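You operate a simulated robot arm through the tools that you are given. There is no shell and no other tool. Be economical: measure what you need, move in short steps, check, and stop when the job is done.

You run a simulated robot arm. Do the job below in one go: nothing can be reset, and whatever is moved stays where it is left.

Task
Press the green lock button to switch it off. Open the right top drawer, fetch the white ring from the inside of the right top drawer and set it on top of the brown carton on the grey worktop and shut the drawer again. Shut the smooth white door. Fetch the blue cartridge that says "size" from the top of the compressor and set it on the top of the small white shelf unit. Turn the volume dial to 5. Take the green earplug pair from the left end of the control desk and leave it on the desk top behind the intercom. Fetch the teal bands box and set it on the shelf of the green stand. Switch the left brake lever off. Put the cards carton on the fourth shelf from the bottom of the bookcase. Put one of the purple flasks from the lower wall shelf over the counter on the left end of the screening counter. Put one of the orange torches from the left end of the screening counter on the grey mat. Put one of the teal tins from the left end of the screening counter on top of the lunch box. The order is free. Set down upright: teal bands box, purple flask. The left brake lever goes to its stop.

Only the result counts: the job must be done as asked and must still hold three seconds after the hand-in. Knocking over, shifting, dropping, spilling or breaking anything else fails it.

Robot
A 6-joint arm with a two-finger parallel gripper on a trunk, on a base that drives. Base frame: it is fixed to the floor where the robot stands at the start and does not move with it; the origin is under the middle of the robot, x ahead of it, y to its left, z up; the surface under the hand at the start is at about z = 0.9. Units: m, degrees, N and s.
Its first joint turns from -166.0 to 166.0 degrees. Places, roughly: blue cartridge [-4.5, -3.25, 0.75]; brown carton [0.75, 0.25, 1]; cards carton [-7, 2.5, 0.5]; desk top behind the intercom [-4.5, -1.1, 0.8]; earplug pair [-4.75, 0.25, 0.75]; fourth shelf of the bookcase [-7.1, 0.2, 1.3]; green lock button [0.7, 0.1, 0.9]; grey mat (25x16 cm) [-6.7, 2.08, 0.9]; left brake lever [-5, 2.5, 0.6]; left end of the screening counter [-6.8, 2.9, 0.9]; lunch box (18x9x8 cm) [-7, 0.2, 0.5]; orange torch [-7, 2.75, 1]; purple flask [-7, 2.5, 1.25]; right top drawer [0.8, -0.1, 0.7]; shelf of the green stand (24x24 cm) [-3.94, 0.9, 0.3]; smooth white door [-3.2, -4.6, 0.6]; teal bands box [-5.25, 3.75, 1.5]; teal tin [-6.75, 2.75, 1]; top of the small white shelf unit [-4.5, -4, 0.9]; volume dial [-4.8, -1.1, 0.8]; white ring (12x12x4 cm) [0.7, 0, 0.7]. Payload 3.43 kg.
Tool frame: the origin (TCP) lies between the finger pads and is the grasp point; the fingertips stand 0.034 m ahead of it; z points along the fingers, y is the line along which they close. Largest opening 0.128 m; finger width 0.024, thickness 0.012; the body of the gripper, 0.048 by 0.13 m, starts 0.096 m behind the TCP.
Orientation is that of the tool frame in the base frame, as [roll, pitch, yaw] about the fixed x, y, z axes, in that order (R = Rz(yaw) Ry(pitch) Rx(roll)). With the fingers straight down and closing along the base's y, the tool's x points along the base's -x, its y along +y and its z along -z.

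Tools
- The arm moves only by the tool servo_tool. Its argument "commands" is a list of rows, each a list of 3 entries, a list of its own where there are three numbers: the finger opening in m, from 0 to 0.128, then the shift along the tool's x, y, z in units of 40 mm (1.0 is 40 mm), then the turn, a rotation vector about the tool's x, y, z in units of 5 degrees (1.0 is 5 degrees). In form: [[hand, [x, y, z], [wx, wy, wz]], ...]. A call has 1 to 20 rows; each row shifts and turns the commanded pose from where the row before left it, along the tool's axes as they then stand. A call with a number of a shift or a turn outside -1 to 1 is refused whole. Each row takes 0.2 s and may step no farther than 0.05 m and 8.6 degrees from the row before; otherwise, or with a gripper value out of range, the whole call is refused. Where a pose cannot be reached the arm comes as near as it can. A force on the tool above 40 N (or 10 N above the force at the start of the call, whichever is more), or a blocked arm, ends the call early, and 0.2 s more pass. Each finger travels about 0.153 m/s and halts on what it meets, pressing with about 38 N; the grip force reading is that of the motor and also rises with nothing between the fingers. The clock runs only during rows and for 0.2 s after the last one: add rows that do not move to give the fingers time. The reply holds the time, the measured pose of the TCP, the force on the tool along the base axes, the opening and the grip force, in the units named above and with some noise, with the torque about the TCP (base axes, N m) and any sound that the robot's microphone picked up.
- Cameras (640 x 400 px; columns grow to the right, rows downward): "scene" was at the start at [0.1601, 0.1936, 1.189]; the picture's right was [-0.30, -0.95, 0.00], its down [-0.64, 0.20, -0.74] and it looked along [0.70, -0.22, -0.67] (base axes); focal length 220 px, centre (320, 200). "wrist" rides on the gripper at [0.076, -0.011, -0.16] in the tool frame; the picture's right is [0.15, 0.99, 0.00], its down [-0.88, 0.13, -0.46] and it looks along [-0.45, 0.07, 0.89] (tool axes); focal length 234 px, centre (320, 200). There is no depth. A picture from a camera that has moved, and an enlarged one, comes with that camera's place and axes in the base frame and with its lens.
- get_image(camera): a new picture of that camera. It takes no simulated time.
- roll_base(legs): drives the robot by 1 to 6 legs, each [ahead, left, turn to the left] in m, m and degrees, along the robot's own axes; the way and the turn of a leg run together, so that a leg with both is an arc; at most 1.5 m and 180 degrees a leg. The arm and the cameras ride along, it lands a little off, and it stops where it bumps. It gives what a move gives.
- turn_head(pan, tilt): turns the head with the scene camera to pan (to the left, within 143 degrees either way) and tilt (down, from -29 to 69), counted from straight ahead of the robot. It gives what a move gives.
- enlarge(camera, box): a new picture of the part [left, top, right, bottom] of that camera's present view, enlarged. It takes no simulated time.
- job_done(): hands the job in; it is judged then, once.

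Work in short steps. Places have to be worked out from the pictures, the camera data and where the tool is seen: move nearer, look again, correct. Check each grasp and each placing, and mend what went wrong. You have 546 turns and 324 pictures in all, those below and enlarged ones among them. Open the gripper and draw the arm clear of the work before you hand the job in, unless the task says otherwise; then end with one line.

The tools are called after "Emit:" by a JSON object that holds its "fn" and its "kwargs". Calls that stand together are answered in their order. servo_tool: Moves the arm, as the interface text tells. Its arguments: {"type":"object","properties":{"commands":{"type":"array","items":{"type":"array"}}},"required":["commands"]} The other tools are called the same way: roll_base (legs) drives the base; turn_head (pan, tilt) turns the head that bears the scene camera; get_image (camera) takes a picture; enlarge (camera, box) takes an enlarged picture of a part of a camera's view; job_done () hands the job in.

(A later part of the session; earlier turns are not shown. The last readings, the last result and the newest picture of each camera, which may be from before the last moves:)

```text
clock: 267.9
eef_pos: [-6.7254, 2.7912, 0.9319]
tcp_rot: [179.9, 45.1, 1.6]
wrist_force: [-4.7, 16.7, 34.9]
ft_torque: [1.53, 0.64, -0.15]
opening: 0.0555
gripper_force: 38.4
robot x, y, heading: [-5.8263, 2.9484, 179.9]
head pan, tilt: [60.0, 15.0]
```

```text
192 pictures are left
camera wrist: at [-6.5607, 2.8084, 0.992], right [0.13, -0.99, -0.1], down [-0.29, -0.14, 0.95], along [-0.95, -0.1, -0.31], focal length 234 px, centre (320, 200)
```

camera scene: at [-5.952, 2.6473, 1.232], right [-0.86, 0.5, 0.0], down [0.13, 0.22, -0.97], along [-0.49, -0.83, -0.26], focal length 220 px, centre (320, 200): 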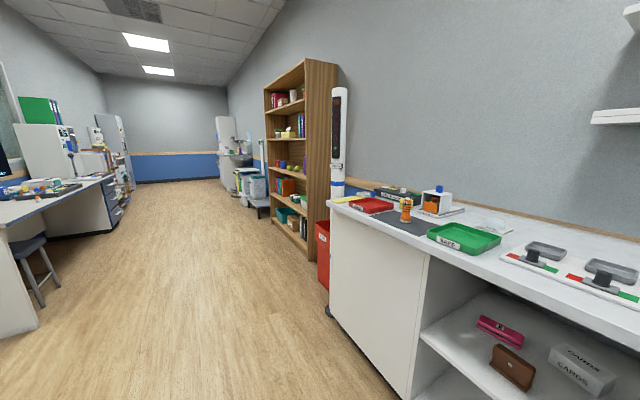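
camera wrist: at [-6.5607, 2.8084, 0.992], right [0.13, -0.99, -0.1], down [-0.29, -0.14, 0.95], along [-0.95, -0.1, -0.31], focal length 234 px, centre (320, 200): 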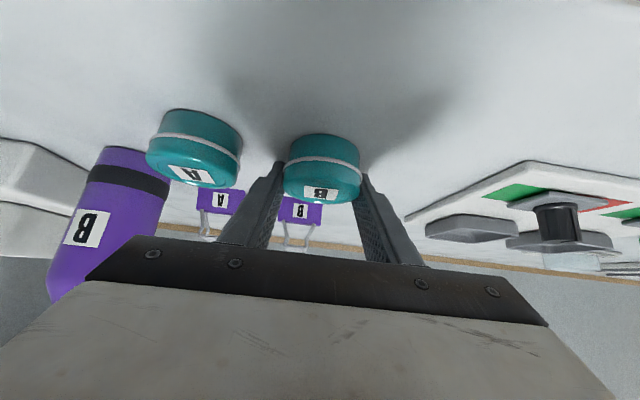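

Grip is off-centre and the tips press the counter. I reopen, rise 4 mm, go 14 mm further ahead, and close again.

Emit:
{"fn": "servo_tool", "kwargs": {"commands": [[0.074, [0, 0, 0], [0, 0, 0]], [0.074, [-0.07, 0, -0.07], [0, 0, 0]], [0.074, [-0.25, 0, 0.25], [0, 0, 0]], [0.074, [0, 0, 0], [0, 0, 0]]]}}

Emit:
{"fn": "get_image", "kwargs": {"camera": "wrist"}}

```text
clock: 268.8
eef_pos: [-6.7381, 2.7915, 0.9327]
tcp_rot: [179.9, 44.8, 1.6]
wrist_force: [5.4, 0.4, 6.7]
ft_torque: [0.09, -0.09, -0.09]
opening: 0.0738
gripper_force: 0.2
robot x, y, heading: [-5.8249, 2.9501, 179.8]
head pan, tilt: [60.0, 15.0]
stopped in row 4: the force on the tool passed its limit at 110 N (the readings are from after the stop); the commanded pose is now the measured one
```

```text
191 pictures are left
camera wrist: at [-6.5728, 2.8078, 0.9933], right [0.13, -0.99, -0.1], down [-0.3, -0.14, 0.94], along [-0.94, -0.09, -0.31], focal length 234 px, centre (320, 200)
```

wrist: 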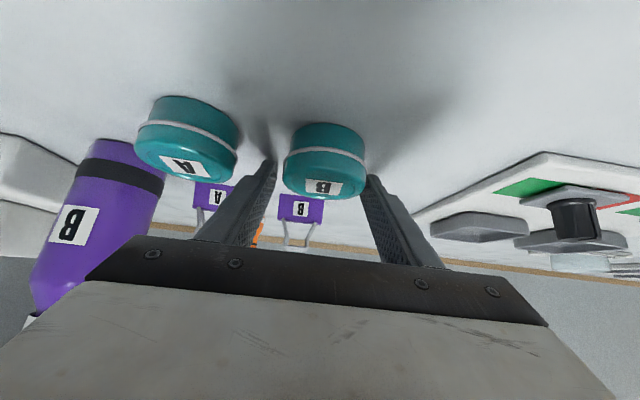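

The tips were scraping the counter. I rise 4 mm and close on the tin, now well inside the pads.

Emit:
{"fn": "servo_tool", "kwargs": {"commands": [[0.074, [-0.08, 0, -0.08], [0, 0, 0]], [0.074, [0, 0, 0], [0, 0, 0]], [0.0, [0, 0, 0], [0, 0, 0]], [0.0, [0, 0, 0], [0, 0, 0]], [0.0, [0, 0, 0], [0, 0, 0]]]}}

Emit:
{"fn": "get_image", "kwargs": {"camera": "wrist"}}

```text
clock: 270.0
eef_pos: [-6.7374, 2.7907, 0.9357]
tcp_rot: [-180.0, 44.7, 1.7]
wrist_force: [0.0, 0.2, 0.7]
ft_torque: [0.06, -0.02, -0.01]
opening: 0.0536
gripper_force: 38.3
robot x, y, heading: [-5.8247, 2.9466, 179.7]
head pan, tilt: [60.0, 15.0]
```

```text
190 pictures are left
camera wrist: at [-6.573, 2.8079, 0.9968], right [0.13, -0.99, -0.1], down [-0.3, -0.14, 0.94], along [-0.94, -0.09, -0.32], focal length 234 px, centre (320, 200)
```

wrist: 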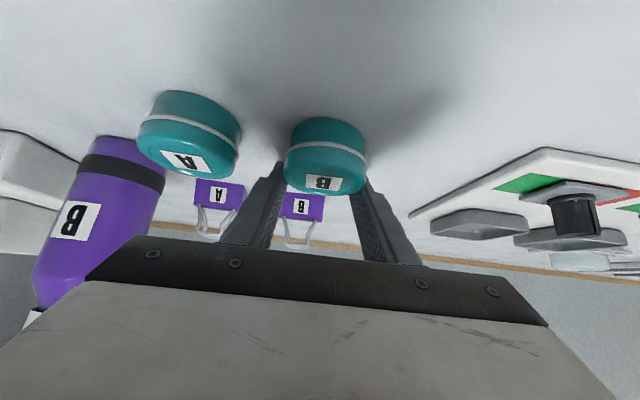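

The first grip was actually near-centred (tin ≈ 56 mm). I reopen, go back 9 mm, and close again.

Emit:
{"fn": "servo_tool", "kwargs": {"commands": [[0.074, [0, 0, 0], [0, 0, 0]], [0.074, [0.17, 0, -0.15], [0, 0, 0]], [0.074, [0, 0, 0], [0, 0, 0]], [0.0, [0, 0, 0], [0, 0, 0]], [0.0, [0, 0, 0], [0, 0, 0]], [0.0, [0, 0, 0], [0, 0, 0]]]}}

Emit:
{"fn": "servo_tool", "kwargs": {"commands": [[0.0, [-0.3, 0, -0.3], [0, 0, 0]], [0.0, [-0.5, 0, -0.5], [0, 0, 0]], [0.0, [0, 0, 0], [0, 0, 0]]]}}

Emit:
{"fn": "get_image", "kwargs": {"camera": "wrist"}}

```text
clock: 271.4
eef_pos: [-6.7287, 2.7902, 0.9347]
tcp_rot: [-180.0, 44.8, 1.7]
wrist_force: [0.1, -0.4, -0.3]
ft_torque: [-0.02, 0.01, 0.03]
opening: 0.0556
gripper_force: 37.9
robot x, y, heading: [-5.8224, 2.9476, 179.9]
head pan, tilt: [60.0, 15.0]
```

```text
clock: 272.2
eef_pos: [-6.7284, 2.7915, 0.9799]
tcp_rot: [180.0, 44.7, 1.6]
wrist_force: [0.4, -0.2, -0.3]
ft_torque: [-0.02, 0.0, -0.01]
opening: 0.0555
gripper_force: 38.0
robot x, y, heading: [-5.8222, 2.9483, 179.7]
head pan, tilt: [60.0, 15.0]
```

```text
189 pictures are left
camera wrist: at [-6.5643, 2.809, 1.0408], right [0.13, -0.99, -0.1], down [-0.3, -0.14, 0.94], along [-0.94, -0.09, -0.32], focal length 234 px, centre (320, 200)
```

wrist: 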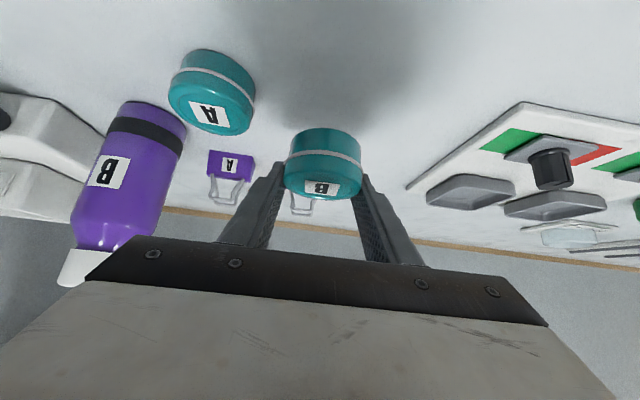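

Tin B held. I raise it, back up 0.22, and strafe left to the bookcase in legs.

Emit:
{"fn": "servo_tool", "kwargs": {"commands": [[0.0, [-0.65, 0, -0.65], [0, 0, 0]], [0.0, [-0.65, 0, -0.65], [0, 0, 0]], [0.0, [-0.65, 0, -0.65], [0, 0, 0]], [0.0, [0, 0, 0], [0, 0, 0]]]}}

Emit:
{"fn": "roll_base", "kwargs": {"legs": [[-0.23, 0, 0], [0, 1.4, 0], [0, 1.3, 0]]}}

Emit:
{"fn": "turn_head", "kwargs": {"pan": 0, "tilt": 20}}

Emit:
{"fn": "get_image", "kwargs": {"camera": "scene"}}

```text
clock: 273.2
eef_pos: [-6.7311, 2.7912, 1.0889]
tcp_rot: [180.0, 44.8, 1.7]
wrist_force: [-0.4, -0.3, -0.7]
ft_torque: [0.0, 0.03, 0.0]
opening: 0.0557
gripper_force: 37.9
robot x, y, heading: [-5.822, 2.9486, 179.8]
head pan, tilt: [60.0, 15.0]
```

```text
clock: 287.5
eef_pos: [-6.4551, 0.0944, 1.0886]
tcp_rot: [-179.9, 44.6, 3.6]
wrist_force: [0.0, -0.5, -1.3]
ft_torque: [-0.02, 0.02, 0.04]
opening: 0.0557
gripper_force: 38.1
robot x, y, heading: [-5.5526, 0.284, -178.2]
head pan, tilt: [60.0, 15.0]
```

```text
clock: 288.8
eef_pos: [-6.4548, 0.0934, 1.0883]
tcp_rot: [-179.9, 44.8, 3.7]
wrist_force: [-0.3, -0.9, -0.5]
ft_torque: [-0.03, 0.04, 0.0]
opening: 0.0557
gripper_force: 37.7
robot x, y, heading: [-5.5546, 0.2824, -178.2]
head pan, tilt: [0.0, 20.0]
```

```text
188 pictures are left
camera scene: at [-5.7197, 0.0565, 1.2239], right [-0.03, 1.0, 0.0], down [0.34, 0.01, -0.94], along [-0.94, -0.03, -0.34], focal length 220 px, centre (320, 200)
```

scene: 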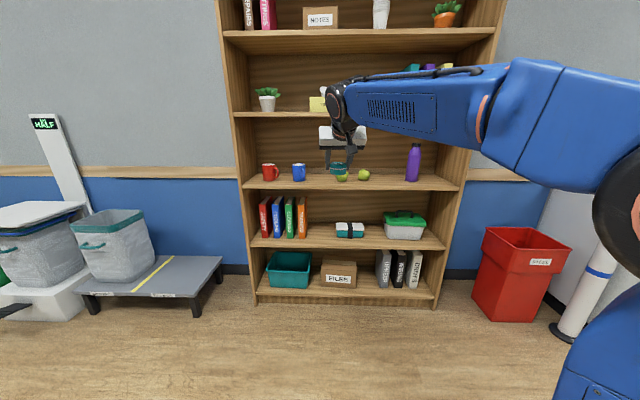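

Emit:
{"fn": "enlarge", "kwargs": {"camera": "scene", "box": [240, 190, 460, 300]}}

Emit:
{"fn": "enlarge", "kwargs": {"camera": "scene", "box": [220, 40, 500, 190]}}

```text
2.91 times, centred on (350, 245) of scene
camera zoom: at [-5.7197, 0.0565, 1.2239], right [-0.03, 1.0, 0.0], down [0.34, 0.01, -0.94], along [-0.94, -0.03, -0.34], focal length 639 px, centre (233, 69)
```

zoom: 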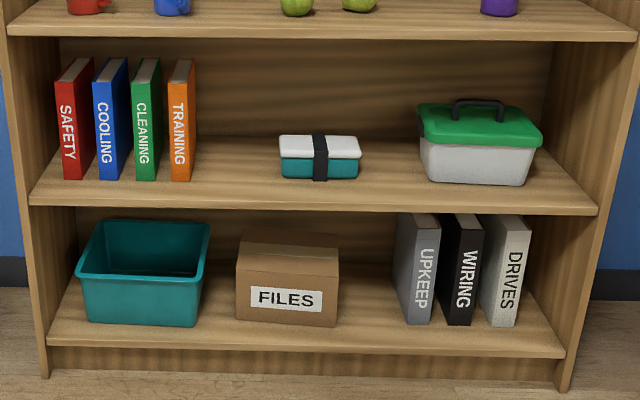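

```text
2.29 times, centred on (360, 115) of scene
camera zoom: at [-5.7197, 0.0565, 1.2239], right [-0.03, 1.0, 0.0], down [0.34, 0.01, -0.94], along [-0.94, -0.03, -0.34], focal length 502 px, centre (229, 394)
```

zoom: 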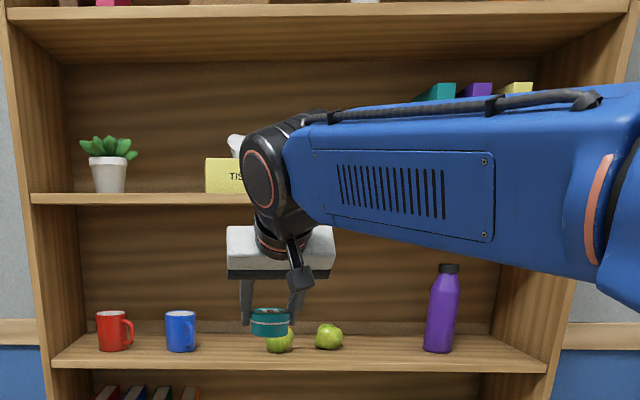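

The lunch box (teal/white, black strap) is on shelf 2 with lid at about z 0.56, centre (-7.03, 0.21). I straighten heading, lower the hand in front of shelf 2 while extending it.

Emit:
{"fn": "roll_base", "kwargs": {"legs": [[0, -0.1, -3.5]]}}

Emit:
{"fn": "servo_tool", "kwargs": {"commands": [[0.0, [0.6, 0, 0.75], [0, 0, 0]], [0.0, [0.6, 0, 0.75], [0, 0, 0]], [0.0, [0.6, 0, 0.75], [0, 0, 0]], [0.0, [0.6, 0, 0.75], [0, 0, 0]], [0.0, [0.6, 0, 0.75], [0, 0, 0]], [0.0, [0.6, 0, 0.75], [0, 0, 0]], [0.0, [0.6, 0, 0.75], [0, 0, 0]], [0.0, [0.6, 0, 0.75], [0, 0, 0]], [0.0, [0.6, 0, 0.75], [0, 0, 0]], [0.0, [0.6, 0, 0.75], [0, 0, 0]], [0.0, [0.6, 0, 0.75], [0, 0, 0]], [0.0, [0, 0, 0], [0, 0, 0]]]}}

Emit:
{"fn": "get_image", "kwargs": {"camera": "scene"}}

Emit:
{"fn": "get_image", "kwargs": {"camera": "wrist"}}

```text
clock: 289.9
eef_pos: [-6.4638, 0.2496, 1.0881]
tcp_rot: [180.0, 44.6, 0.1]
wrist_force: [-0.5, 0.5, -0.1]
ft_torque: [0.02, 0.03, 0.0]
opening: 0.0557
gripper_force: 37.7
robot x, y, heading: [-5.5535, 0.3795, 178.6]
head pan, tilt: [0.0, 20.0]
```

```text
clock: 292.5
eef_pos: [-6.5093, 0.2484, 0.668]
tcp_rot: [-180.0, 44.7, 0.1]
wrist_force: [-0.1, 0.4, -1.3]
ft_torque: [0.0, -0.01, -0.01]
opening: 0.0555
gripper_force: 37.8
robot x, y, heading: [-5.5563, 0.3826, 178.4]
head pan, tilt: [0.0, 20.0]
```

```text
185 pictures are left
camera scene: at [-5.7334, 0.1666, 1.2239], right [0.03, 1.0, 0.0], down [0.34, -0.01, -0.94], along [-0.94, 0.03, -0.34], focal length 220 px, centre (320, 200)
```

scene: 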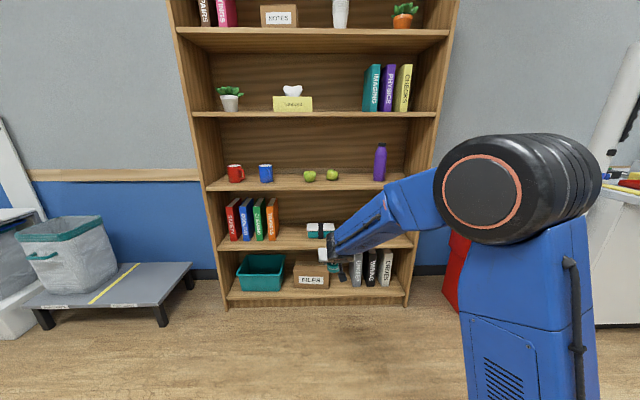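

```text
184 pictures are left
camera wrist: at [-6.3438, 0.2605, 0.7282], right [0.11, -0.99, -0.1], down [-0.3, -0.13, 0.94], along [-0.95, -0.07, -0.32], focal length 234 px, centre (320, 200)
```

wrist: 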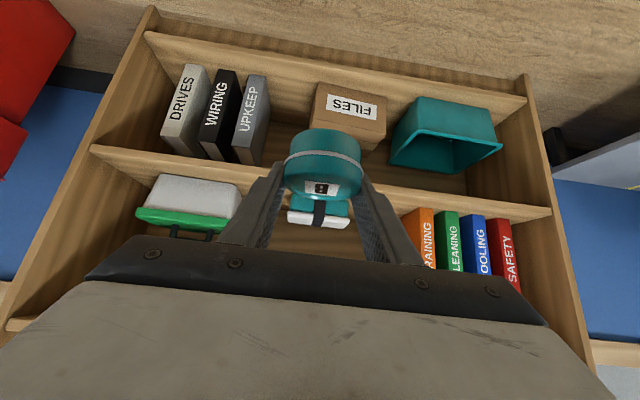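

The lid centre is y≈0.214 and the tin is lined up. I drive ahead 0.38 m and look.

Emit:
{"fn": "roll_base", "kwargs": {"legs": [[0.38, 0, 1.4]]}}

Emit:
{"fn": "get_image", "kwargs": {"camera": "wrist"}}

Emit:
{"fn": "turn_head", "kwargs": {"pan": 0, "tilt": 35}}

Emit:
{"fn": "get_image", "kwargs": {"camera": "scene"}}

```text
clock: 294.9
eef_pos: [-6.8871, 0.2434, 0.6672]
tcp_rot: [179.9, 44.8, 1.0]
wrist_force: [0.1, 0.0, 0.3]
ft_torque: [-0.03, -0.01, 0.0]
opening: 0.0557
gripper_force: 38.6
robot x, y, heading: [-5.9334, 0.3932, 178.9]
head pan, tilt: [0.0, 20.0]
```

```text
183 pictures are left
camera wrist: at [-6.723, 0.2577, 0.7285], right [0.12, -0.99, -0.1], down [-0.3, -0.14, 0.94], along [-0.95, -0.08, -0.32], focal length 234 px, centre (320, 200)
```

wrist: 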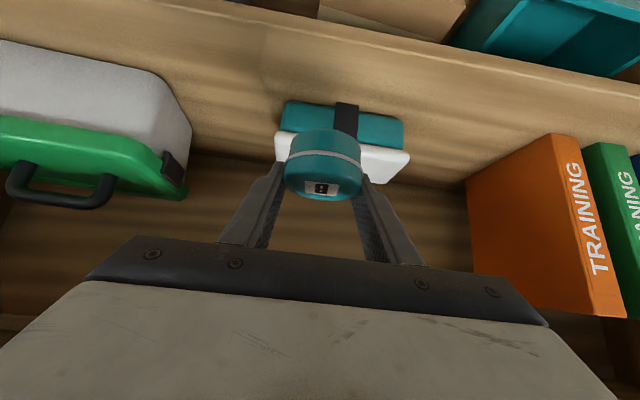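

```text
clock: 295.7
eef_pos: [-6.8883, 0.2436, 0.6671]
tcp_rot: [180.0, 44.7, 1.0]
wrist_force: [-0.3, 0.4, -1.4]
ft_torque: [0.0, 0.0, 0.01]
opening: 0.0555
gripper_force: 38.6
robot x, y, heading: [-5.9336, 0.3892, 179.1]
head pan, tilt: [0.0, 35.0]
```

```text
182 pictures are left
camera scene: at [-6.1063, 0.1726, 1.2001], right [0.02, 1.0, 0.0], down [0.57, -0.01, -0.82], along [-0.82, 0.01, -0.57], focal length 220 px, centre (320, 200)
```

scene: 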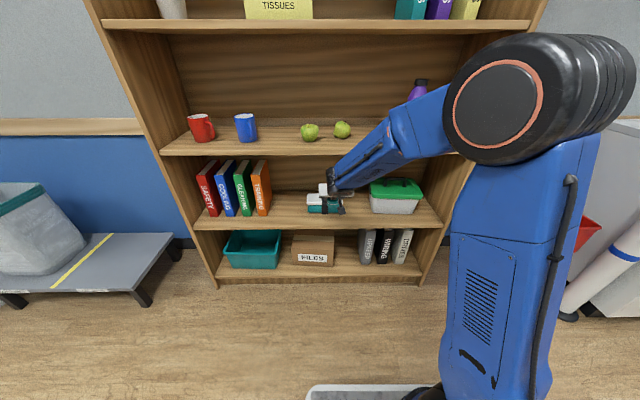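

Lid spans y 0.119–0.303, x −6.99…−7.08. I drive ahead 0.135, shift 11 mm, and lower most of the way.

Emit:
{"fn": "roll_base", "kwargs": {"legs": [[0.135, 0, 0]]}}

Emit:
{"fn": "servo_tool", "kwargs": {"commands": [[0.0, [0, -0.28, 0], [0, 0, 0]], [0.0, [0.5, 0, 0.5], [0, 0, 0]], [0.0, [0.5, 0, 0.5], [0, 0, 0]], [0.0, [0, 0, 0], [0, 0, 0]]]}}

Emit:
{"fn": "get_image", "kwargs": {"camera": "wrist"}}

Emit:
{"fn": "enlarge", "kwargs": {"camera": "scene", "box": [270, 150, 430, 250]}}

```text
clock: 297.0
eef_pos: [-7.0244, 0.2447, 0.6686]
tcp_rot: [-180.0, 44.7, 0.9]
wrist_force: [0.9, -0.3, -0.8]
ft_torque: [-0.01, 0.01, -0.02]
opening: 0.0555
gripper_force: 37.8
robot x, y, heading: [-6.0742, 0.39, 178.7]
head pan, tilt: [0.0, 35.0]
```

```text
clock: 298.0
eef_pos: [-7.0236, 0.2568, 0.6114]
tcp_rot: [-180.0, 44.7, 0.8]
wrist_force: [-0.1, 0.3, 0.7]
ft_torque: [0.03, 0.0, 0.03]
opening: 0.0556
gripper_force: 37.8
robot x, y, heading: [-6.0749, 0.3982, 179.1]
head pan, tilt: [0.0, 35.0]
```

```text
181 pictures are left
camera wrist: at [-6.8585, 0.2715, 0.6719], right [0.12, -0.99, -0.1], down [-0.3, -0.13, 0.94], along [-0.95, -0.08, -0.32], focal length 234 px, centre (320, 200)
```

wrist: 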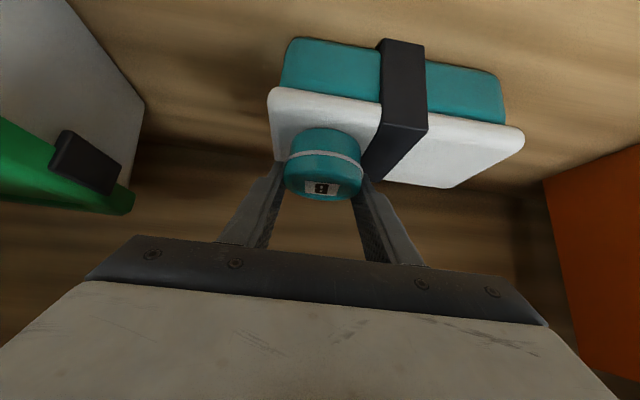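

```text
4.00 times, centred on (350, 200) of scene
camera zoom: at [-6.2426, 0.175, 1.2], right [0.02, 1.0, 0.0], down [0.57, -0.01, -0.82], along [-0.82, 0.01, -0.57], focal length 879 px, centre (200, 200)
```

zoom: 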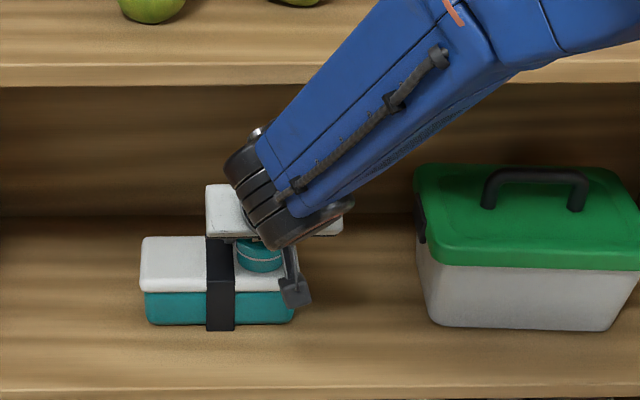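

The tin hovers over the right half of the lid, beside the strap. I lower until contact.

Emit:
{"fn": "servo_tool", "kwargs": {"commands": [[0.0, [0.15, 0, 0.15], [0, 0, 0]], [0.0, [0.08, 0, 0.08], [0, 0, 0]], [0.0, [0.06, 0, 0.06], [0, 0, 0]], [0.0, [0, 0, 0], [0, 0, 0]]]}}

Emit:
{"fn": "get_image", "kwargs": {"camera": "wrist"}}

Emit:
{"fn": "enlarge", "kwargs": {"camera": "scene", "box": [270, 150, 430, 250]}}

```text
clock: 298.5
eef_pos: [-7.0255, 0.2579, 0.6081]
tcp_rot: [179.8, 45.4, 0.6]
wrist_force: [-2.6, -1.7, 10.6]
ft_torque: [0.03, 0.09, 0.02]
opening: 0.0555
gripper_force: 37.6
robot x, y, heading: [-6.0713, 0.3949, 179.0]
head pan, tilt: [0.0, 35.0]
stopped in row 2: the force on the tool passed its limit at 44 N (the readings are from after the stop); the commanded pose is now the measured one
```

```text
179 pictures are left
camera wrist: at [-6.8603, 0.2708, 0.6676], right [0.12, -0.99, -0.1], down [-0.29, -0.13, 0.95], along [-0.95, -0.08, -0.31], focal length 234 px, centre (320, 200)
```

wrist: 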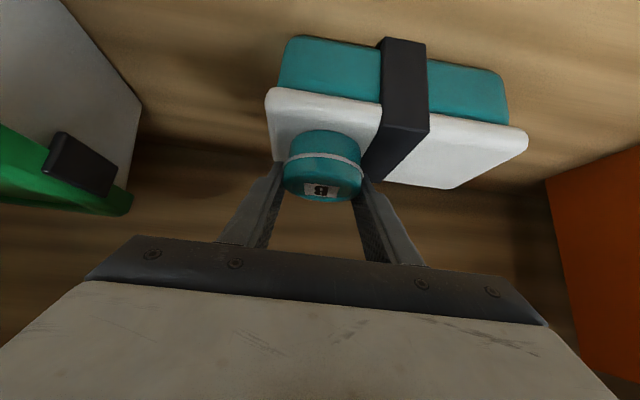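

```text
4.00 times, centred on (350, 200) of scene
camera zoom: at [-6.2421, 0.175, 1.2001], right [0.02, 1.0, 0.0], down [0.57, -0.01, -0.82], along [-0.82, 0.01, -0.57], focal length 879 px, centre (200, 200)
```

zoom: 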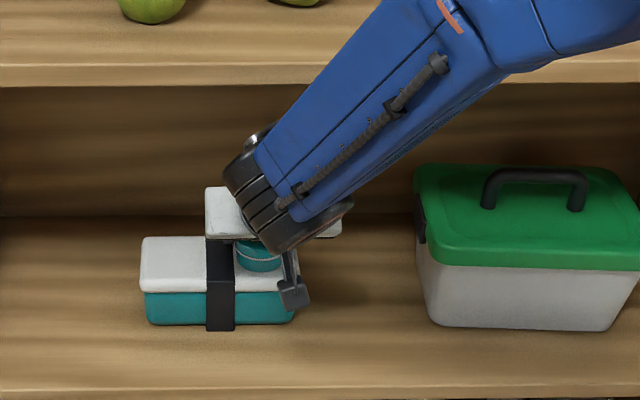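

Contact made. I ease up 1 mm, open slightly, and withdraw along the fingers.

Emit:
{"fn": "servo_tool", "kwargs": {"commands": [[0.0, [-0.02, 0, -0.02], [0, 0, 0]], [0.068, [0, 0, 0], [0, 0, 0]], [0.068, [0, 0, 0], [0, 0, 0]], [0.068, [0, 0, -0.6], [0, 0, 0]], [0.068, [0, 0, -0.9], [0, 0, 0]], [0.068, [0, 0, 0], [0, 0, 0]]]}}

Emit:
{"fn": "get_image", "kwargs": {"camera": "wrist"}}

```text
clock: 299.9
eef_pos: [-6.9821, 0.2574, 0.6512]
tcp_rot: [179.8, 45.1, 0.7]
wrist_force: [-0.3, 0.1, -0.2]
ft_torque: [0.0, -0.03, 0.02]
opening: 0.0679
gripper_force: 0.0
robot x, y, heading: [-6.0682, 0.3932, 179.3]
head pan, tilt: [0.0, 35.0]
```

```text
177 pictures are left
camera wrist: at [-6.8162, 0.2724, 0.7103], right [0.12, -0.99, -0.1], down [-0.3, -0.13, 0.95], along [-0.95, -0.08, -0.31], focal length 234 px, centre (320, 200)
```

wrist: 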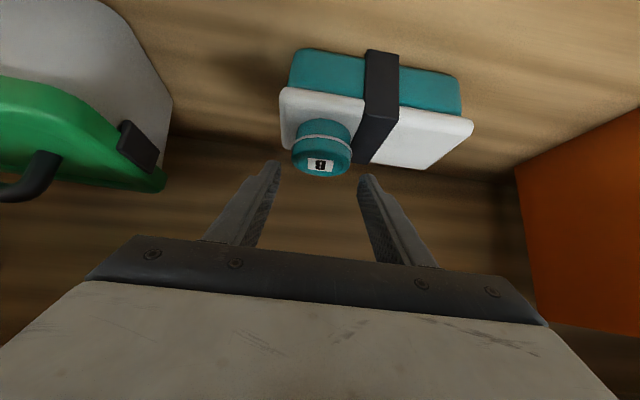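

Tin rests on the lid. I back the base away 0.4 m and verify.

Emit:
{"fn": "roll_base", "kwargs": {"legs": [[-0.4, 0, 0]]}}

Emit:
{"fn": "enlarge", "kwargs": {"camera": "scene", "box": [250, 110, 410, 210]}}

```text
clock: 302.3
eef_pos: [-6.5921, 0.2475, 0.6505]
tcp_rot: [179.9, 45.1, 1.1]
wrist_force: [-0.5, -0.2, -0.1]
ft_torque: [0.0, 0.02, 0.0]
opening: 0.0677
gripper_force: 0.1
robot x, y, heading: [-5.6816, 0.3921, 179.2]
head pan, tilt: [0.0, 35.0]
```

```text
4.00 times, centred on (330, 160) of scene
camera zoom: at [-5.8529, 0.1688, 1.2], right [0.01, 1.0, 0.0], down [0.57, -0.01, -0.82], along [-0.82, 0.01, -0.57], focal length 879 px, centre (280, 360)
```

zoom: 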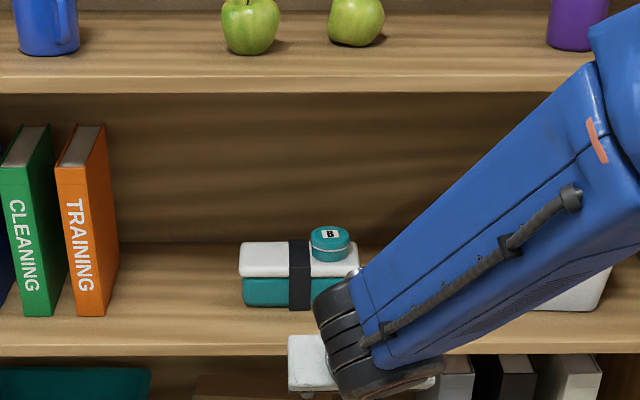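

Tin sits on the lunch box. Next the cards carton: I raise the hand and strafe right toward the counter's open shelf.

Emit:
{"fn": "servo_tool", "kwargs": {"commands": [[0.068, [-0.85, 0, -0.85], [0, 0, 0]], [0.068, [-0.85, 0, -0.85], [0, 0, 0]], [0.068, [-0.85, 0, -0.85], [0, 0, 0]], [0.068, [-0.85, 0, -0.85], [0, 0, 0]], [0.068, [-0.85, 0, -0.85], [0, 0, 0]], [0.068, [-0.85, 0, -0.85], [0, 0, 0]], [0.068, [-0.85, 0, -0.85], [0, 0, 0]], [0.068, [-0.85, 0, -0.85], [0, 0, 0]], [0.068, [0, 0, 0], [0, 0, 0]]]}}

Emit:
{"fn": "roll_base", "kwargs": {"legs": [[0, -1.3, 0], [0, -0.95, 0]]}}

Emit:
{"fn": "turn_head", "kwargs": {"pan": 5, "tilt": 35}}

Emit:
{"fn": "get_image", "kwargs": {"camera": "scene"}}

```text
clock: 304.3
eef_pos: [-6.5921, 0.2477, 1.0347]
tcp_rot: [179.8, 45.0, 1.1]
wrist_force: [0.8, -0.4, -0.9]
ft_torque: [-0.02, 0.0, -0.01]
opening: 0.0678
gripper_force: 0.0
robot x, y, heading: [-5.6833, 0.3852, 179.3]
head pan, tilt: [0.0, 35.0]
```

```text
clock: 315.4
eef_pos: [-6.5712, 2.4771, 1.0334]
tcp_rot: [179.9, 45.1, 1.3]
wrist_force: [-0.2, 0.5, 0.8]
ft_torque: [-0.02, 0.02, -0.01]
opening: 0.0679
gripper_force: 0.0
robot x, y, heading: [-5.663, 2.6209, 179.8]
head pan, tilt: [0.0, 35.0]
```

```text
clock: 316.0
eef_pos: [-6.5705, 2.4766, 1.0345]
tcp_rot: [179.9, 45.1, 1.2]
wrist_force: [-1.3, -0.4, 0.7]
ft_torque: [-0.01, -0.05, -0.01]
opening: 0.0678
gripper_force: 0.1
robot x, y, heading: [-5.6616, 2.618, 179.7]
head pan, tilt: [5.0, 35.0]
```

```text
175 pictures are left
camera scene: at [-5.8311, 2.3925, 1.2], right [-0.08, 1.0, 0.0], down [0.57, 0.05, -0.82], along [-0.82, -0.06, -0.57], focal length 220 px, centre (320, 200)
```

scene: 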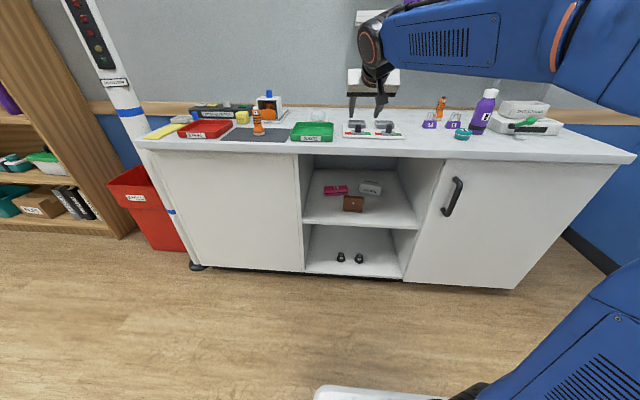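

Emit:
{"fn": "enlarge", "kwargs": {"camera": "scene", "box": [290, 150, 450, 250]}}

```text
4.00 times, centred on (370, 200) of scene
camera zoom: at [-5.8311, 2.3925, 1.2], right [-0.08, 1.0, 0.0], down [0.57, 0.05, -0.82], along [-0.82, -0.06, -0.57], focal length 879 px, centre (120, 200)
```

zoom: 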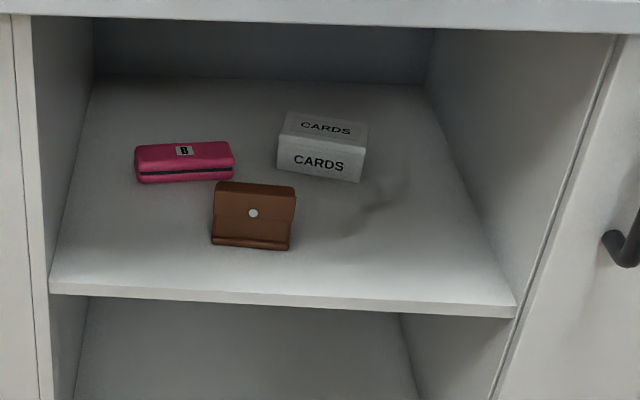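

The cards carton is ~12×7×5 cm, yawed ~15°, at about (-6.93, 2.60). I'll grip it across its length from the front; first I back up and roll the hand 180° so the wrist camera is on top.

Emit:
{"fn": "roll_base", "kwargs": {"legs": [[-0.2, 0, 0]]}}

Emit:
{"fn": "servo_tool", "kwargs": {"commands": [[0.1, [0, 0, 0], [0, 0, 1]], [0.1, [0, 0, 0], [0, 0, 1]], [0.1, [0, 0, 0], [0, 0, 1]], [0.1, [0, 0, 0], [0, 0, 1]], [0.1, [0, 0, 0], [0, 0, 1]], [0.1, [0, 0, 0], [0, 0, 1]], [0.1, [0, 0, 0], [0, 0, 1]], [0.1, [0, 0, 0], [0, 0, 1]], [0.1, [0, 0, 0], [0, 0, 1]], [0.1, [0, 0, 0], [0, 0, 1]], [0.1, [0, 0, 0], [0, 0, 1]], [0.1, [0, 0, 0], [0, 0, 1]], [0.1, [0, 0, 0], [0, 0, 1]], [0.1, [0, 0, 0], [0, 0, 1]], [0.1, [0, 0, 0], [0, 0, 1]], [0.1, [0, 0, 0], [0, 0, 1]], [0.1, [0, 0, 0], [0, 0, 1]], [0.1, [0, 0, 0], [0, 0, 1]], [0.1, [0, 0, 0], [0, 0, 1]], [0.1, [0, 0, 0], [0, 0, 1]]]}}

Emit:
{"fn": "servo_tool", "kwargs": {"commands": [[0.1, [0, 0, 0], [0, 0, 1]], [0.1, [0, 0, 0], [0, 0, 1]], [0.1, [0, 0, 0], [0, 0, 1]], [0.1, [0, 0, 0], [0, 0, 1]], [0.1, [0, 0, 0], [0, 0, 1]], [0.1, [0, 0, 0], [0, 0, 1]], [0.1, [0, 0, 0], [0, 0, 1]], [0.1, [0, 0, 0], [0, 0, 1]], [0.1, [0, 0, 0], [0, 0, 1]], [0.1, [0, 0, 0], [0, 0, 1]], [0.1, [0, 0, 0], [0, 0, 1]], [0.1, [0, 0, 0], [0, 0, 1]], [0.1, [0, 0, 0], [0, 0, 1]], [0.1, [0, 0, 0], [0, 0, 1]], [0.1, [0, 0, 0], [0, 0, 1]], [0.1, [0, 0, 0], [0, 0, 1]], [0.1, [0, 0, 0], [0, 0, 0]]]}}

Emit:
{"fn": "get_image", "kwargs": {"camera": "wrist"}}

```text
clock: 317.6
eef_pos: [-6.3715, 2.4758, 1.0334]
tcp_rot: [179.9, 45.1, 1.2]
wrist_force: [0.3, -0.1, -0.1]
ft_torque: [0.04, 0.03, 0.02]
opening: 0.0682
gripper_force: 0.0
robot x, y, heading: [-5.4605, 2.6176, 179.5]
head pan, tilt: [5.0, 35.0]
```

```text
clock: 321.8
eef_pos: [-6.3724, 2.4762, 1.0344]
tcp_rot: [135.3, -7.2, -95.8]
wrist_force: [0.3, -0.7, -0.6]
ft_torque: [0.01, 0.01, 0.03]
opening: 0.1001
gripper_force: 0.1
robot x, y, heading: [-5.4605, 2.6206, 179.5]
head pan, tilt: [5.0, 35.0]
```

```text
clock: 325.4
eef_pos: [-6.4122, 2.7001, 1.0559]
tcp_rot: [-179.1, -45.3, -177.4]
wrist_force: [-0.1, -1.6, -0.2]
ft_torque: [0.04, 0.03, 0.0]
opening: 0.0999
gripper_force: 0.1
out of reach, approached as far as the arm can: row 9, 10, 11, 12, 13, 14, 15, 16
robot x, y, heading: [-5.4643, 2.6202, 179.3]
head pan, tilt: [5.0, 35.0]
```

```text
173 pictures are left
camera wrist: at [-6.3519, 2.6945, 1.2225], right [-0.16, 0.98, 0.09], down [0.93, 0.18, -0.31], along [-0.32, 0.04, -0.95], focal length 234 px, centre (320, 200)
```

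wrist: 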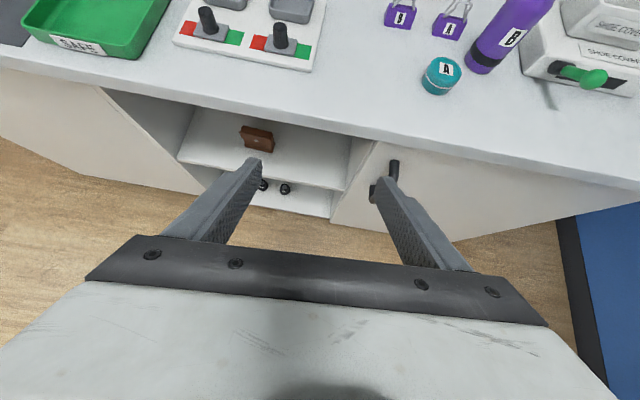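

The rolled pose works with the hand slightly to the robot's right. I turn the base −14° to match the carton's yaw and shift left so the approach is straight.

Emit:
{"fn": "roll_base", "kwargs": {"legs": [[0, 0, -14], [0.1, 0.5, 0]]}}

Emit:
{"fn": "get_image", "kwargs": {"camera": "scene"}}

Emit:
{"fn": "get_image", "kwargs": {"camera": "wrist"}}

```text
clock: 329.2
eef_pos: [-6.5891, 2.4672, 1.0548]
tcp_rot: [-179.3, -45.4, 168.7]
wrist_force: [0.7, 0.9, -0.7]
ft_torque: [0.01, -0.03, 0.01]
opening: 0.0999
gripper_force: 0.0
robot x, y, heading: [-5.6859, 2.1626, 165.4]
head pan, tilt: [5.0, 35.0]
```

```text
172 pictures are left
camera scene: at [-5.9052, 1.9809, 1.2], right [0.16, 0.99, 0.0], down [0.57, -0.09, -0.82], along [-0.81, 0.13, -0.57], focal length 220 px, centre (320, 200)
```

scene: 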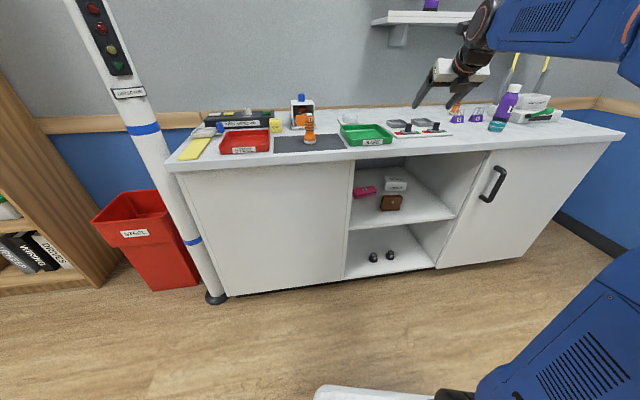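

```text
171 pictures are left
camera wrist: at [-6.5322, 2.4472, 1.2226], right [0.08, 0.99, 0.1], down [0.95, -0.05, -0.31], along [-0.3, 0.12, -0.95], focal length 234 px, centre (320, 200)
```

wrist: 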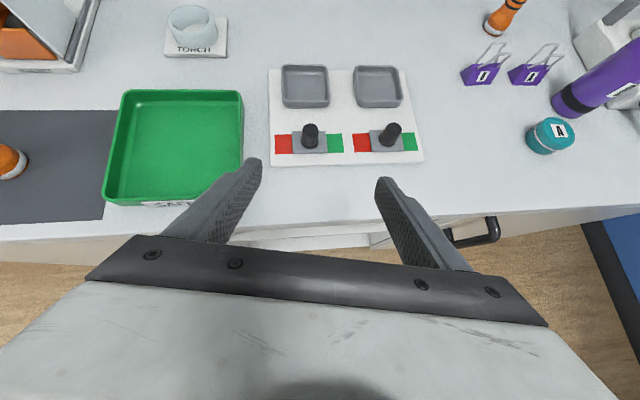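

Heading fits. I pull the hand back, tilt it to 30° below horizontal, and lower it in front of the opening.

Emit:
{"fn": "servo_tool", "kwargs": {"commands": [[0.1, [-0.85, 0, -0.85], [0, 0, 0]], [0.1, [-0.85, 0, -0.85], [0, 0, 0]], [0.1, [-0.85, 0, -0.85], [0, 0, 0]], [0.1, [0, 0, 0], [0, 1, 0]], [0.1, [0, 0, 0], [0, 1, 0]], [0.1, [0, 0, 0], [0, 1, 0]], [0.1, [0, 0, 0], [0, 0, 0]]]}}

Emit:
{"fn": "servo_tool", "kwargs": {"commands": [[0.1, [-0.9, 0, 0.52], [0, 0, 0]], [0.1, [-0.9, 0, 0.52], [0, 0, 0]], [0.1, [-0.9, 0, 0.52], [0, 0, 0]], [0.1, [-0.9, 0, 0.52], [0, 0, 0]], [0.1, [-0.9, 0, 0.52], [0, 0, 0]], [0.1, [-0.9, 0, 0.52], [0, 0, 0]], [0.1, [-0.9, 0, 0.52], [0, 0, 0]], [0.1, [0, 0, 0], [0, 0, 0]]]}}

Emit:
{"fn": "get_image", "kwargs": {"camera": "wrist"}}

Emit:
{"fn": "get_image", "kwargs": {"camera": "scene"}}

```text
clock: 330.8
eef_pos: [-6.4472, 2.441, 1.055]
tcp_rot: [-179.1, -60.4, 168.5]
wrist_force: [0.8, 0.1, 0.2]
ft_torque: [0.01, 0.01, 0.02]
opening: 0.0999
gripper_force: 0.0
robot x, y, heading: [-5.6856, 2.1617, 165.5]
head pan, tilt: [5.0, 35.0]
```

```text
clock: 332.6
eef_pos: [-6.4497, 2.4384, 0.7637]
tcp_rot: [-179.1, -60.3, 168.4]
wrist_force: [0.3, 0.3, -0.3]
ft_torque: [0.0, -0.02, 0.01]
opening: 0.1001
gripper_force: 0.0
robot x, y, heading: [-5.6838, 2.1596, 165.5]
head pan, tilt: [5.0, 35.0]
```

```text
170 pictures are left
camera wrist: at [-6.3525, 2.41, 0.9095], right [0.11, 0.99, 0.12], down [0.84, -0.03, -0.54], along [-0.53, 0.16, -0.83], focal length 234 px, centre (320, 200)
```

wrist: 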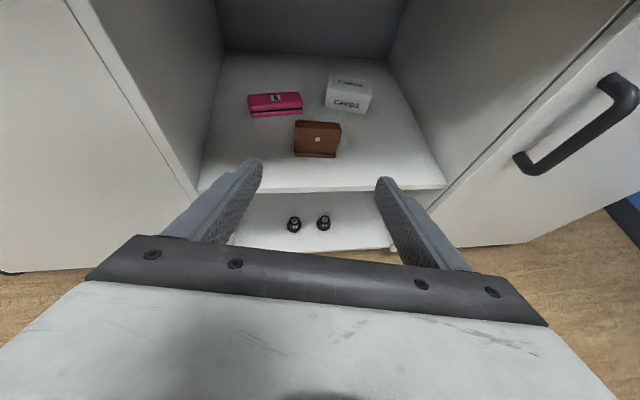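

```text
169 pictures are left
camera scene: at [-5.9052, 1.9809, 1.2], right [0.16, 0.99, 0.0], down [0.57, -0.09, -0.82], along [-0.81, 0.13, -0.57], focal length 220 px, centre (320, 200)
```

scene: 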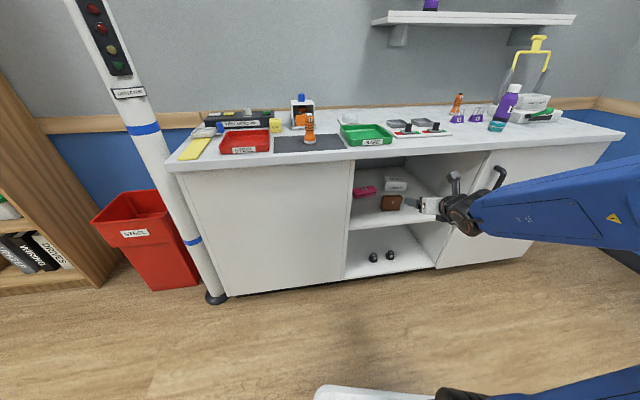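

Good view now. I enlarge the cards carton from the wrist camera.

Emit:
{"fn": "enlarge", "kwargs": {"camera": "wrist", "box": [230, 50, 430, 200]}}

```text
2.67 times, centred on (330, 125) of wrist
camera zoom: at [-6.3525, 2.41, 0.9095], right [0.11, 0.99, 0.12], down [0.84, -0.03, -0.54], along [-0.53, 0.16, -0.83], focal length 624 px, centre (293, 400)
```

zoom: 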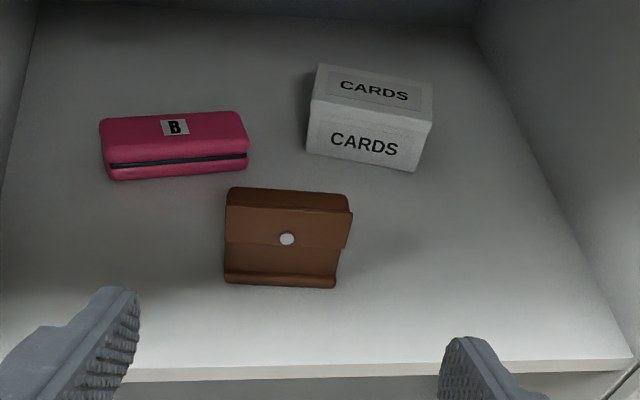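

The carton's front edge is at azimuth matching the hand. I shift right 60 mm and lower to z≈0.66, opening the fingers fully.

Emit:
{"fn": "servo_tool", "kwargs": {"commands": [[0.128, [-0.72, 0.5, 0.42], [0, 0, 0]], [0.128, [-0.72, 0.5, 0.42], [0, 0, 0]], [0.128, [-0.72, 0.5, 0.42], [0, 0, 0]], [0.128, [0, 0, 0], [0, 0, 0]]]}}

Emit:
{"fn": "roll_base", "kwargs": {"legs": [[0.2, 0, 0]]}}

Emit:
{"fn": "get_image", "kwargs": {"camera": "wrist"}}

Emit:
{"fn": "get_image", "kwargs": {"camera": "scene"}}

```text
clock: 333.6
eef_pos: [-6.451, 2.501, 0.6693]
tcp_rot: [-178.9, -60.1, 168.4]
wrist_force: [-0.7, -0.2, 0.7]
ft_torque: [0.01, 0.03, -0.04]
opening: 0.1277
gripper_force: 0.1
out of reach, approached as far as the arm can: row 3
robot x, y, heading: [-5.6913, 2.1602, 165.5]
head pan, tilt: [5.0, 35.0]
```

```text
clock: 335.2
eef_pos: [-6.6422, 2.5531, 0.6696]
tcp_rot: [-178.9, -60.2, 168.2]
wrist_force: [-0.2, 0.2, 0.4]
ft_torque: [0.02, -0.01, 0.02]
opening: 0.1281
gripper_force: 0.0
robot x, y, heading: [-5.8806, 2.2069, 165.4]
head pan, tilt: [5.0, 35.0]
```

```text
167 pictures are left
camera wrist: at [-6.5448, 2.5256, 0.8154], right [0.11, 0.99, 0.12], down [0.84, -0.03, -0.54], along [-0.53, 0.16, -0.83], focal length 234 px, centre (320, 200)
```

wrist: 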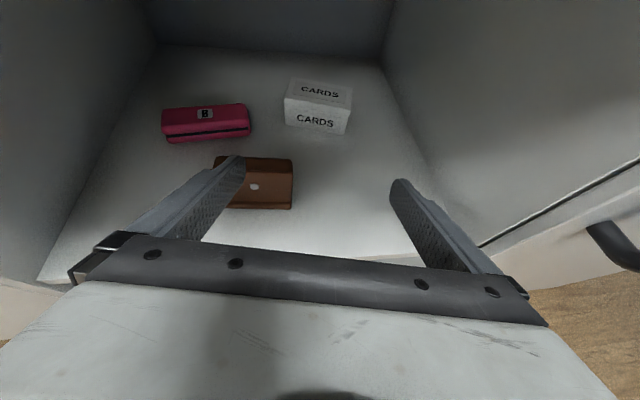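

```text
166 pictures are left
camera scene: at [-6.098, 2.0315, 1.2], right [0.17, 0.99, 0.0], down [0.57, -0.1, -0.82], along [-0.81, 0.14, -0.57], focal length 220 px, centre (320, 200)
```

scene: 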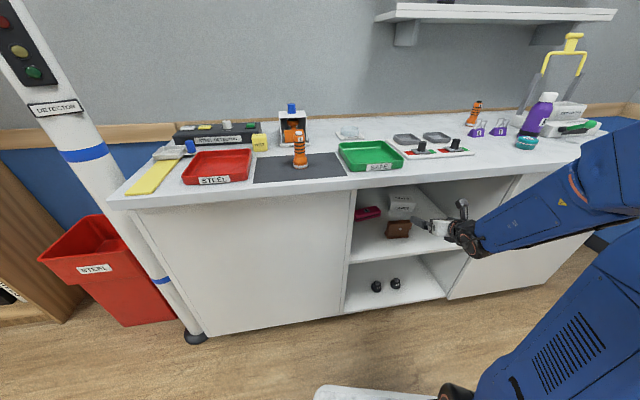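

I shift left 15 mm, advance 73 mm level, and re-check the alignment.

Emit:
{"fn": "servo_tool", "kwargs": {"commands": [[0.128, [0.456, -0.37, 0.79], [0, 0, 0]], [0.128, [0.456, 0, 0.79], [0, 0, 0]], [0.128, [0, 0, 0.8], [0, 0, 0]], [0.128, [0, 0, 0.8], [0, 0, 0]], [0.128, [0, 0, 0], [0, 0, 0]]]}}

Emit:
{"fn": "get_image", "kwargs": {"camera": "wrist"}}

Emit:
{"fn": "enlarge", "kwargs": {"camera": "scene", "box": [350, 170, 510, 290]}}

```text
clock: 336.4
eef_pos: [-6.7697, 2.5638, 0.638]
tcp_rot: [-178.9, -60.1, 168.2]
wrist_force: [-0.2, 0.0, 0.2]
ft_torque: [0.01, 0.02, 0.0]
opening: 0.1279
gripper_force: 0.0
robot x, y, heading: [-5.8779, 2.2112, 165.5]
head pan, tilt: [5.0, 35.0]
```

```text
165 pictures are left
camera wrist: at [-6.6735, 2.5366, 0.7835], right [0.11, 0.99, 0.12], down [0.84, -0.03, -0.54], along [-0.53, 0.16, -0.83], focal length 234 px, centre (320, 200)
```

wrist: 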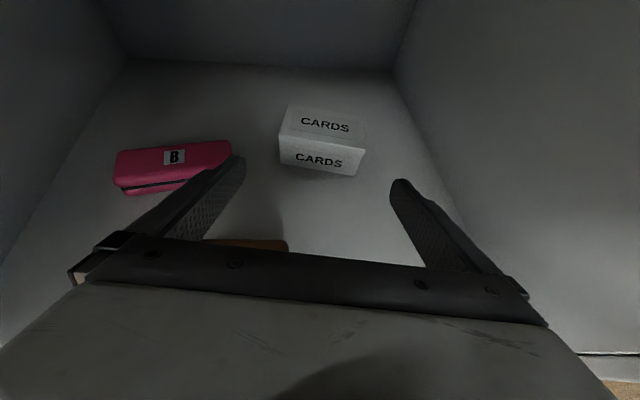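

```text
3.33 times, centred on (430, 230) of scene
camera zoom: at [-6.0979, 2.0315, 1.2], right [0.17, 0.99, 0.0], down [0.57, -0.1, -0.82], along [-0.81, 0.14, -0.57], focal length 732 px, centre (-47, 100)
```

zoom: 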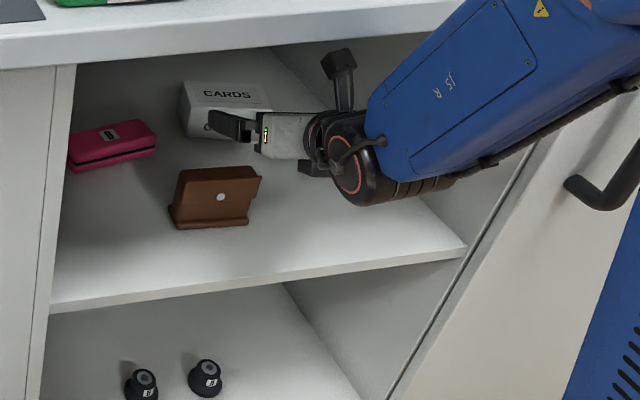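

Alignment is within 2 mm. I trim yaw by 1.2° and advance 96 mm along the fingers.

Emit:
{"fn": "servo_tool", "kwargs": {"commands": [[0.128, [0, 0.04, 0], [-0.21, 0, 0.12]], [0.128, [0, 0, 0.8], [0, 0, 0]], [0.128, [0, 0, 0.8], [0, 0, 0]], [0.128, [0, 0, 0.8], [0, 0, 0]], [0.128, [0, 0, 0], [0, 0, 0]]]}}

Emit:
{"fn": "get_image", "kwargs": {"camera": "wrist"}}

Emit:
{"fn": "enlarge", "kwargs": {"camera": "scene", "box": [350, 150, 510, 270]}}

```text
clock: 337.6
eef_pos: [-6.845, 2.5834, 0.5922]
tcp_rot: [-178.5, -60.1, 167.0]
wrist_force: [0.1, 0.0, 0.4]
ft_torque: [-0.02, 0.03, 0.02]
opening: 0.1279
gripper_force: 0.0
robot x, y, heading: [-5.8785, 2.2124, 165.4]
head pan, tilt: [5.0, 35.0]
```

```text
163 pictures are left
camera wrist: at [-6.7494, 2.5532, 0.7379], right [0.13, 0.98, 0.11], down [0.84, -0.05, -0.54], along [-0.52, 0.17, -0.83], focal length 234 px, centre (320, 200)
```

wrist: 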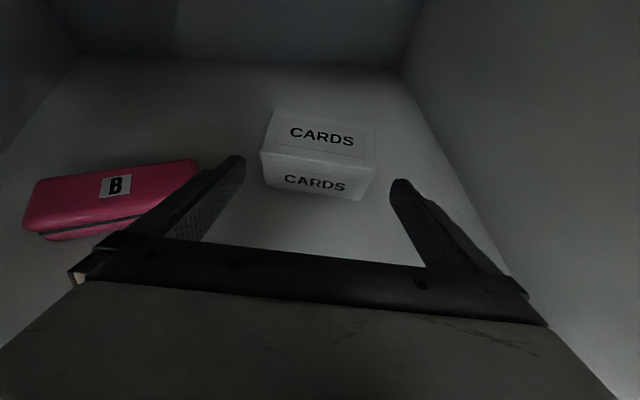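

```text
3.33 times, centred on (430, 210) of scene
camera zoom: at [-6.0929, 2.0305, 1.2006], right [0.17, 0.99, 0.0], down [0.56, -0.1, -0.82], along [-0.81, 0.14, -0.57], focal length 732 px, centre (-47, 167)
```

zoom: 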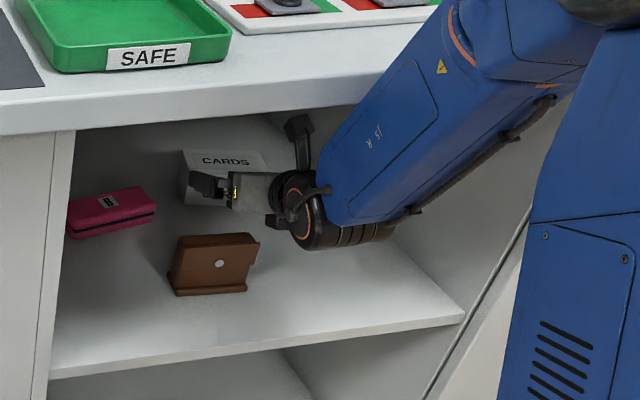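

The head pose shifted by 5 mm, so the forearm is probably touching the counter's lip. I retract, back the base 0.12 m and extend the arm more, with a flatter tilt (18°).

Emit:
{"fn": "servo_tool", "kwargs": {"commands": [[0.128, [0, 0, -0.8], [0, 0, 0]], [0.128, [0, 0, -0.8], [0, 0, 0]], [0.128, [0, 0, -0.4], [0, 0, 0]], [0.128, [0, 0, 0], [0, 0, 0]]]}}

Emit:
{"fn": "roll_base", "kwargs": {"legs": [[-0.12, 0, 0]]}}

Emit:
{"fn": "servo_tool", "kwargs": {"commands": [[0.128, [-0.5, 0, 0.4], [0, 0.8, 0]], [0.128, [-0.5, 0, 0.4], [0, 0.8, 0]], [0.128, [0, 0, 0.4], [0, 0.8, 0]], [0.128, [0, 0, 0], [0, 0, 0]]]}}

Emit:
{"fn": "enlarge", "kwargs": {"camera": "scene", "box": [350, 150, 510, 270]}}

```text
clock: 338.6
eef_pos: [-6.7824, 2.5666, 0.6295]
tcp_rot: [-178.9, -60.2, 166.9]
wrist_force: [-0.3, 0.1, -1.1]
ft_torque: [-0.01, -0.01, 0.01]
opening: 0.1278
gripper_force: 0.0
robot x, y, heading: [-5.8791, 2.2113, 165.1]
head pan, tilt: [5.0, 35.0]
```

```text
clock: 339.9
eef_pos: [-6.6654, 2.5363, 0.6291]
tcp_rot: [-178.9, -60.2, 167.0]
wrist_force: [-0.1, 0.3, 0.3]
ft_torque: [-0.04, 0.0, -0.01]
opening: 0.1281
gripper_force: 0.1
robot x, y, heading: [-5.7613, 2.1794, 165.4]
head pan, tilt: [5.0, 35.0]
```

```text
clock: 340.9
eef_pos: [-6.6827, 2.565, 0.5778]
tcp_rot: [-177.5, -72.1, 166.3]
wrist_force: [-0.3, 0.8, 0.2]
ft_torque: [0.0, 0.04, -0.01]
opening: 0.128
gripper_force: 0.1
out of reach, approached as far as the arm can: row 2, 3
robot x, y, heading: [-5.7619, 2.1798, 165.6]
head pan, tilt: [5.0, 35.0]
```

```text
3.33 times, centred on (430, 210) of scene
camera zoom: at [-5.98, 2.0007, 1.2], right [0.17, 0.99, 0.0], down [0.57, -0.1, -0.82], along [-0.81, 0.14, -0.57], focal length 732 px, centre (-47, 167)
```

zoom: 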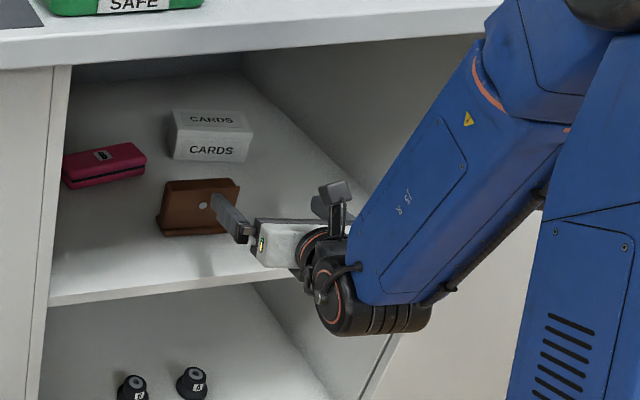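

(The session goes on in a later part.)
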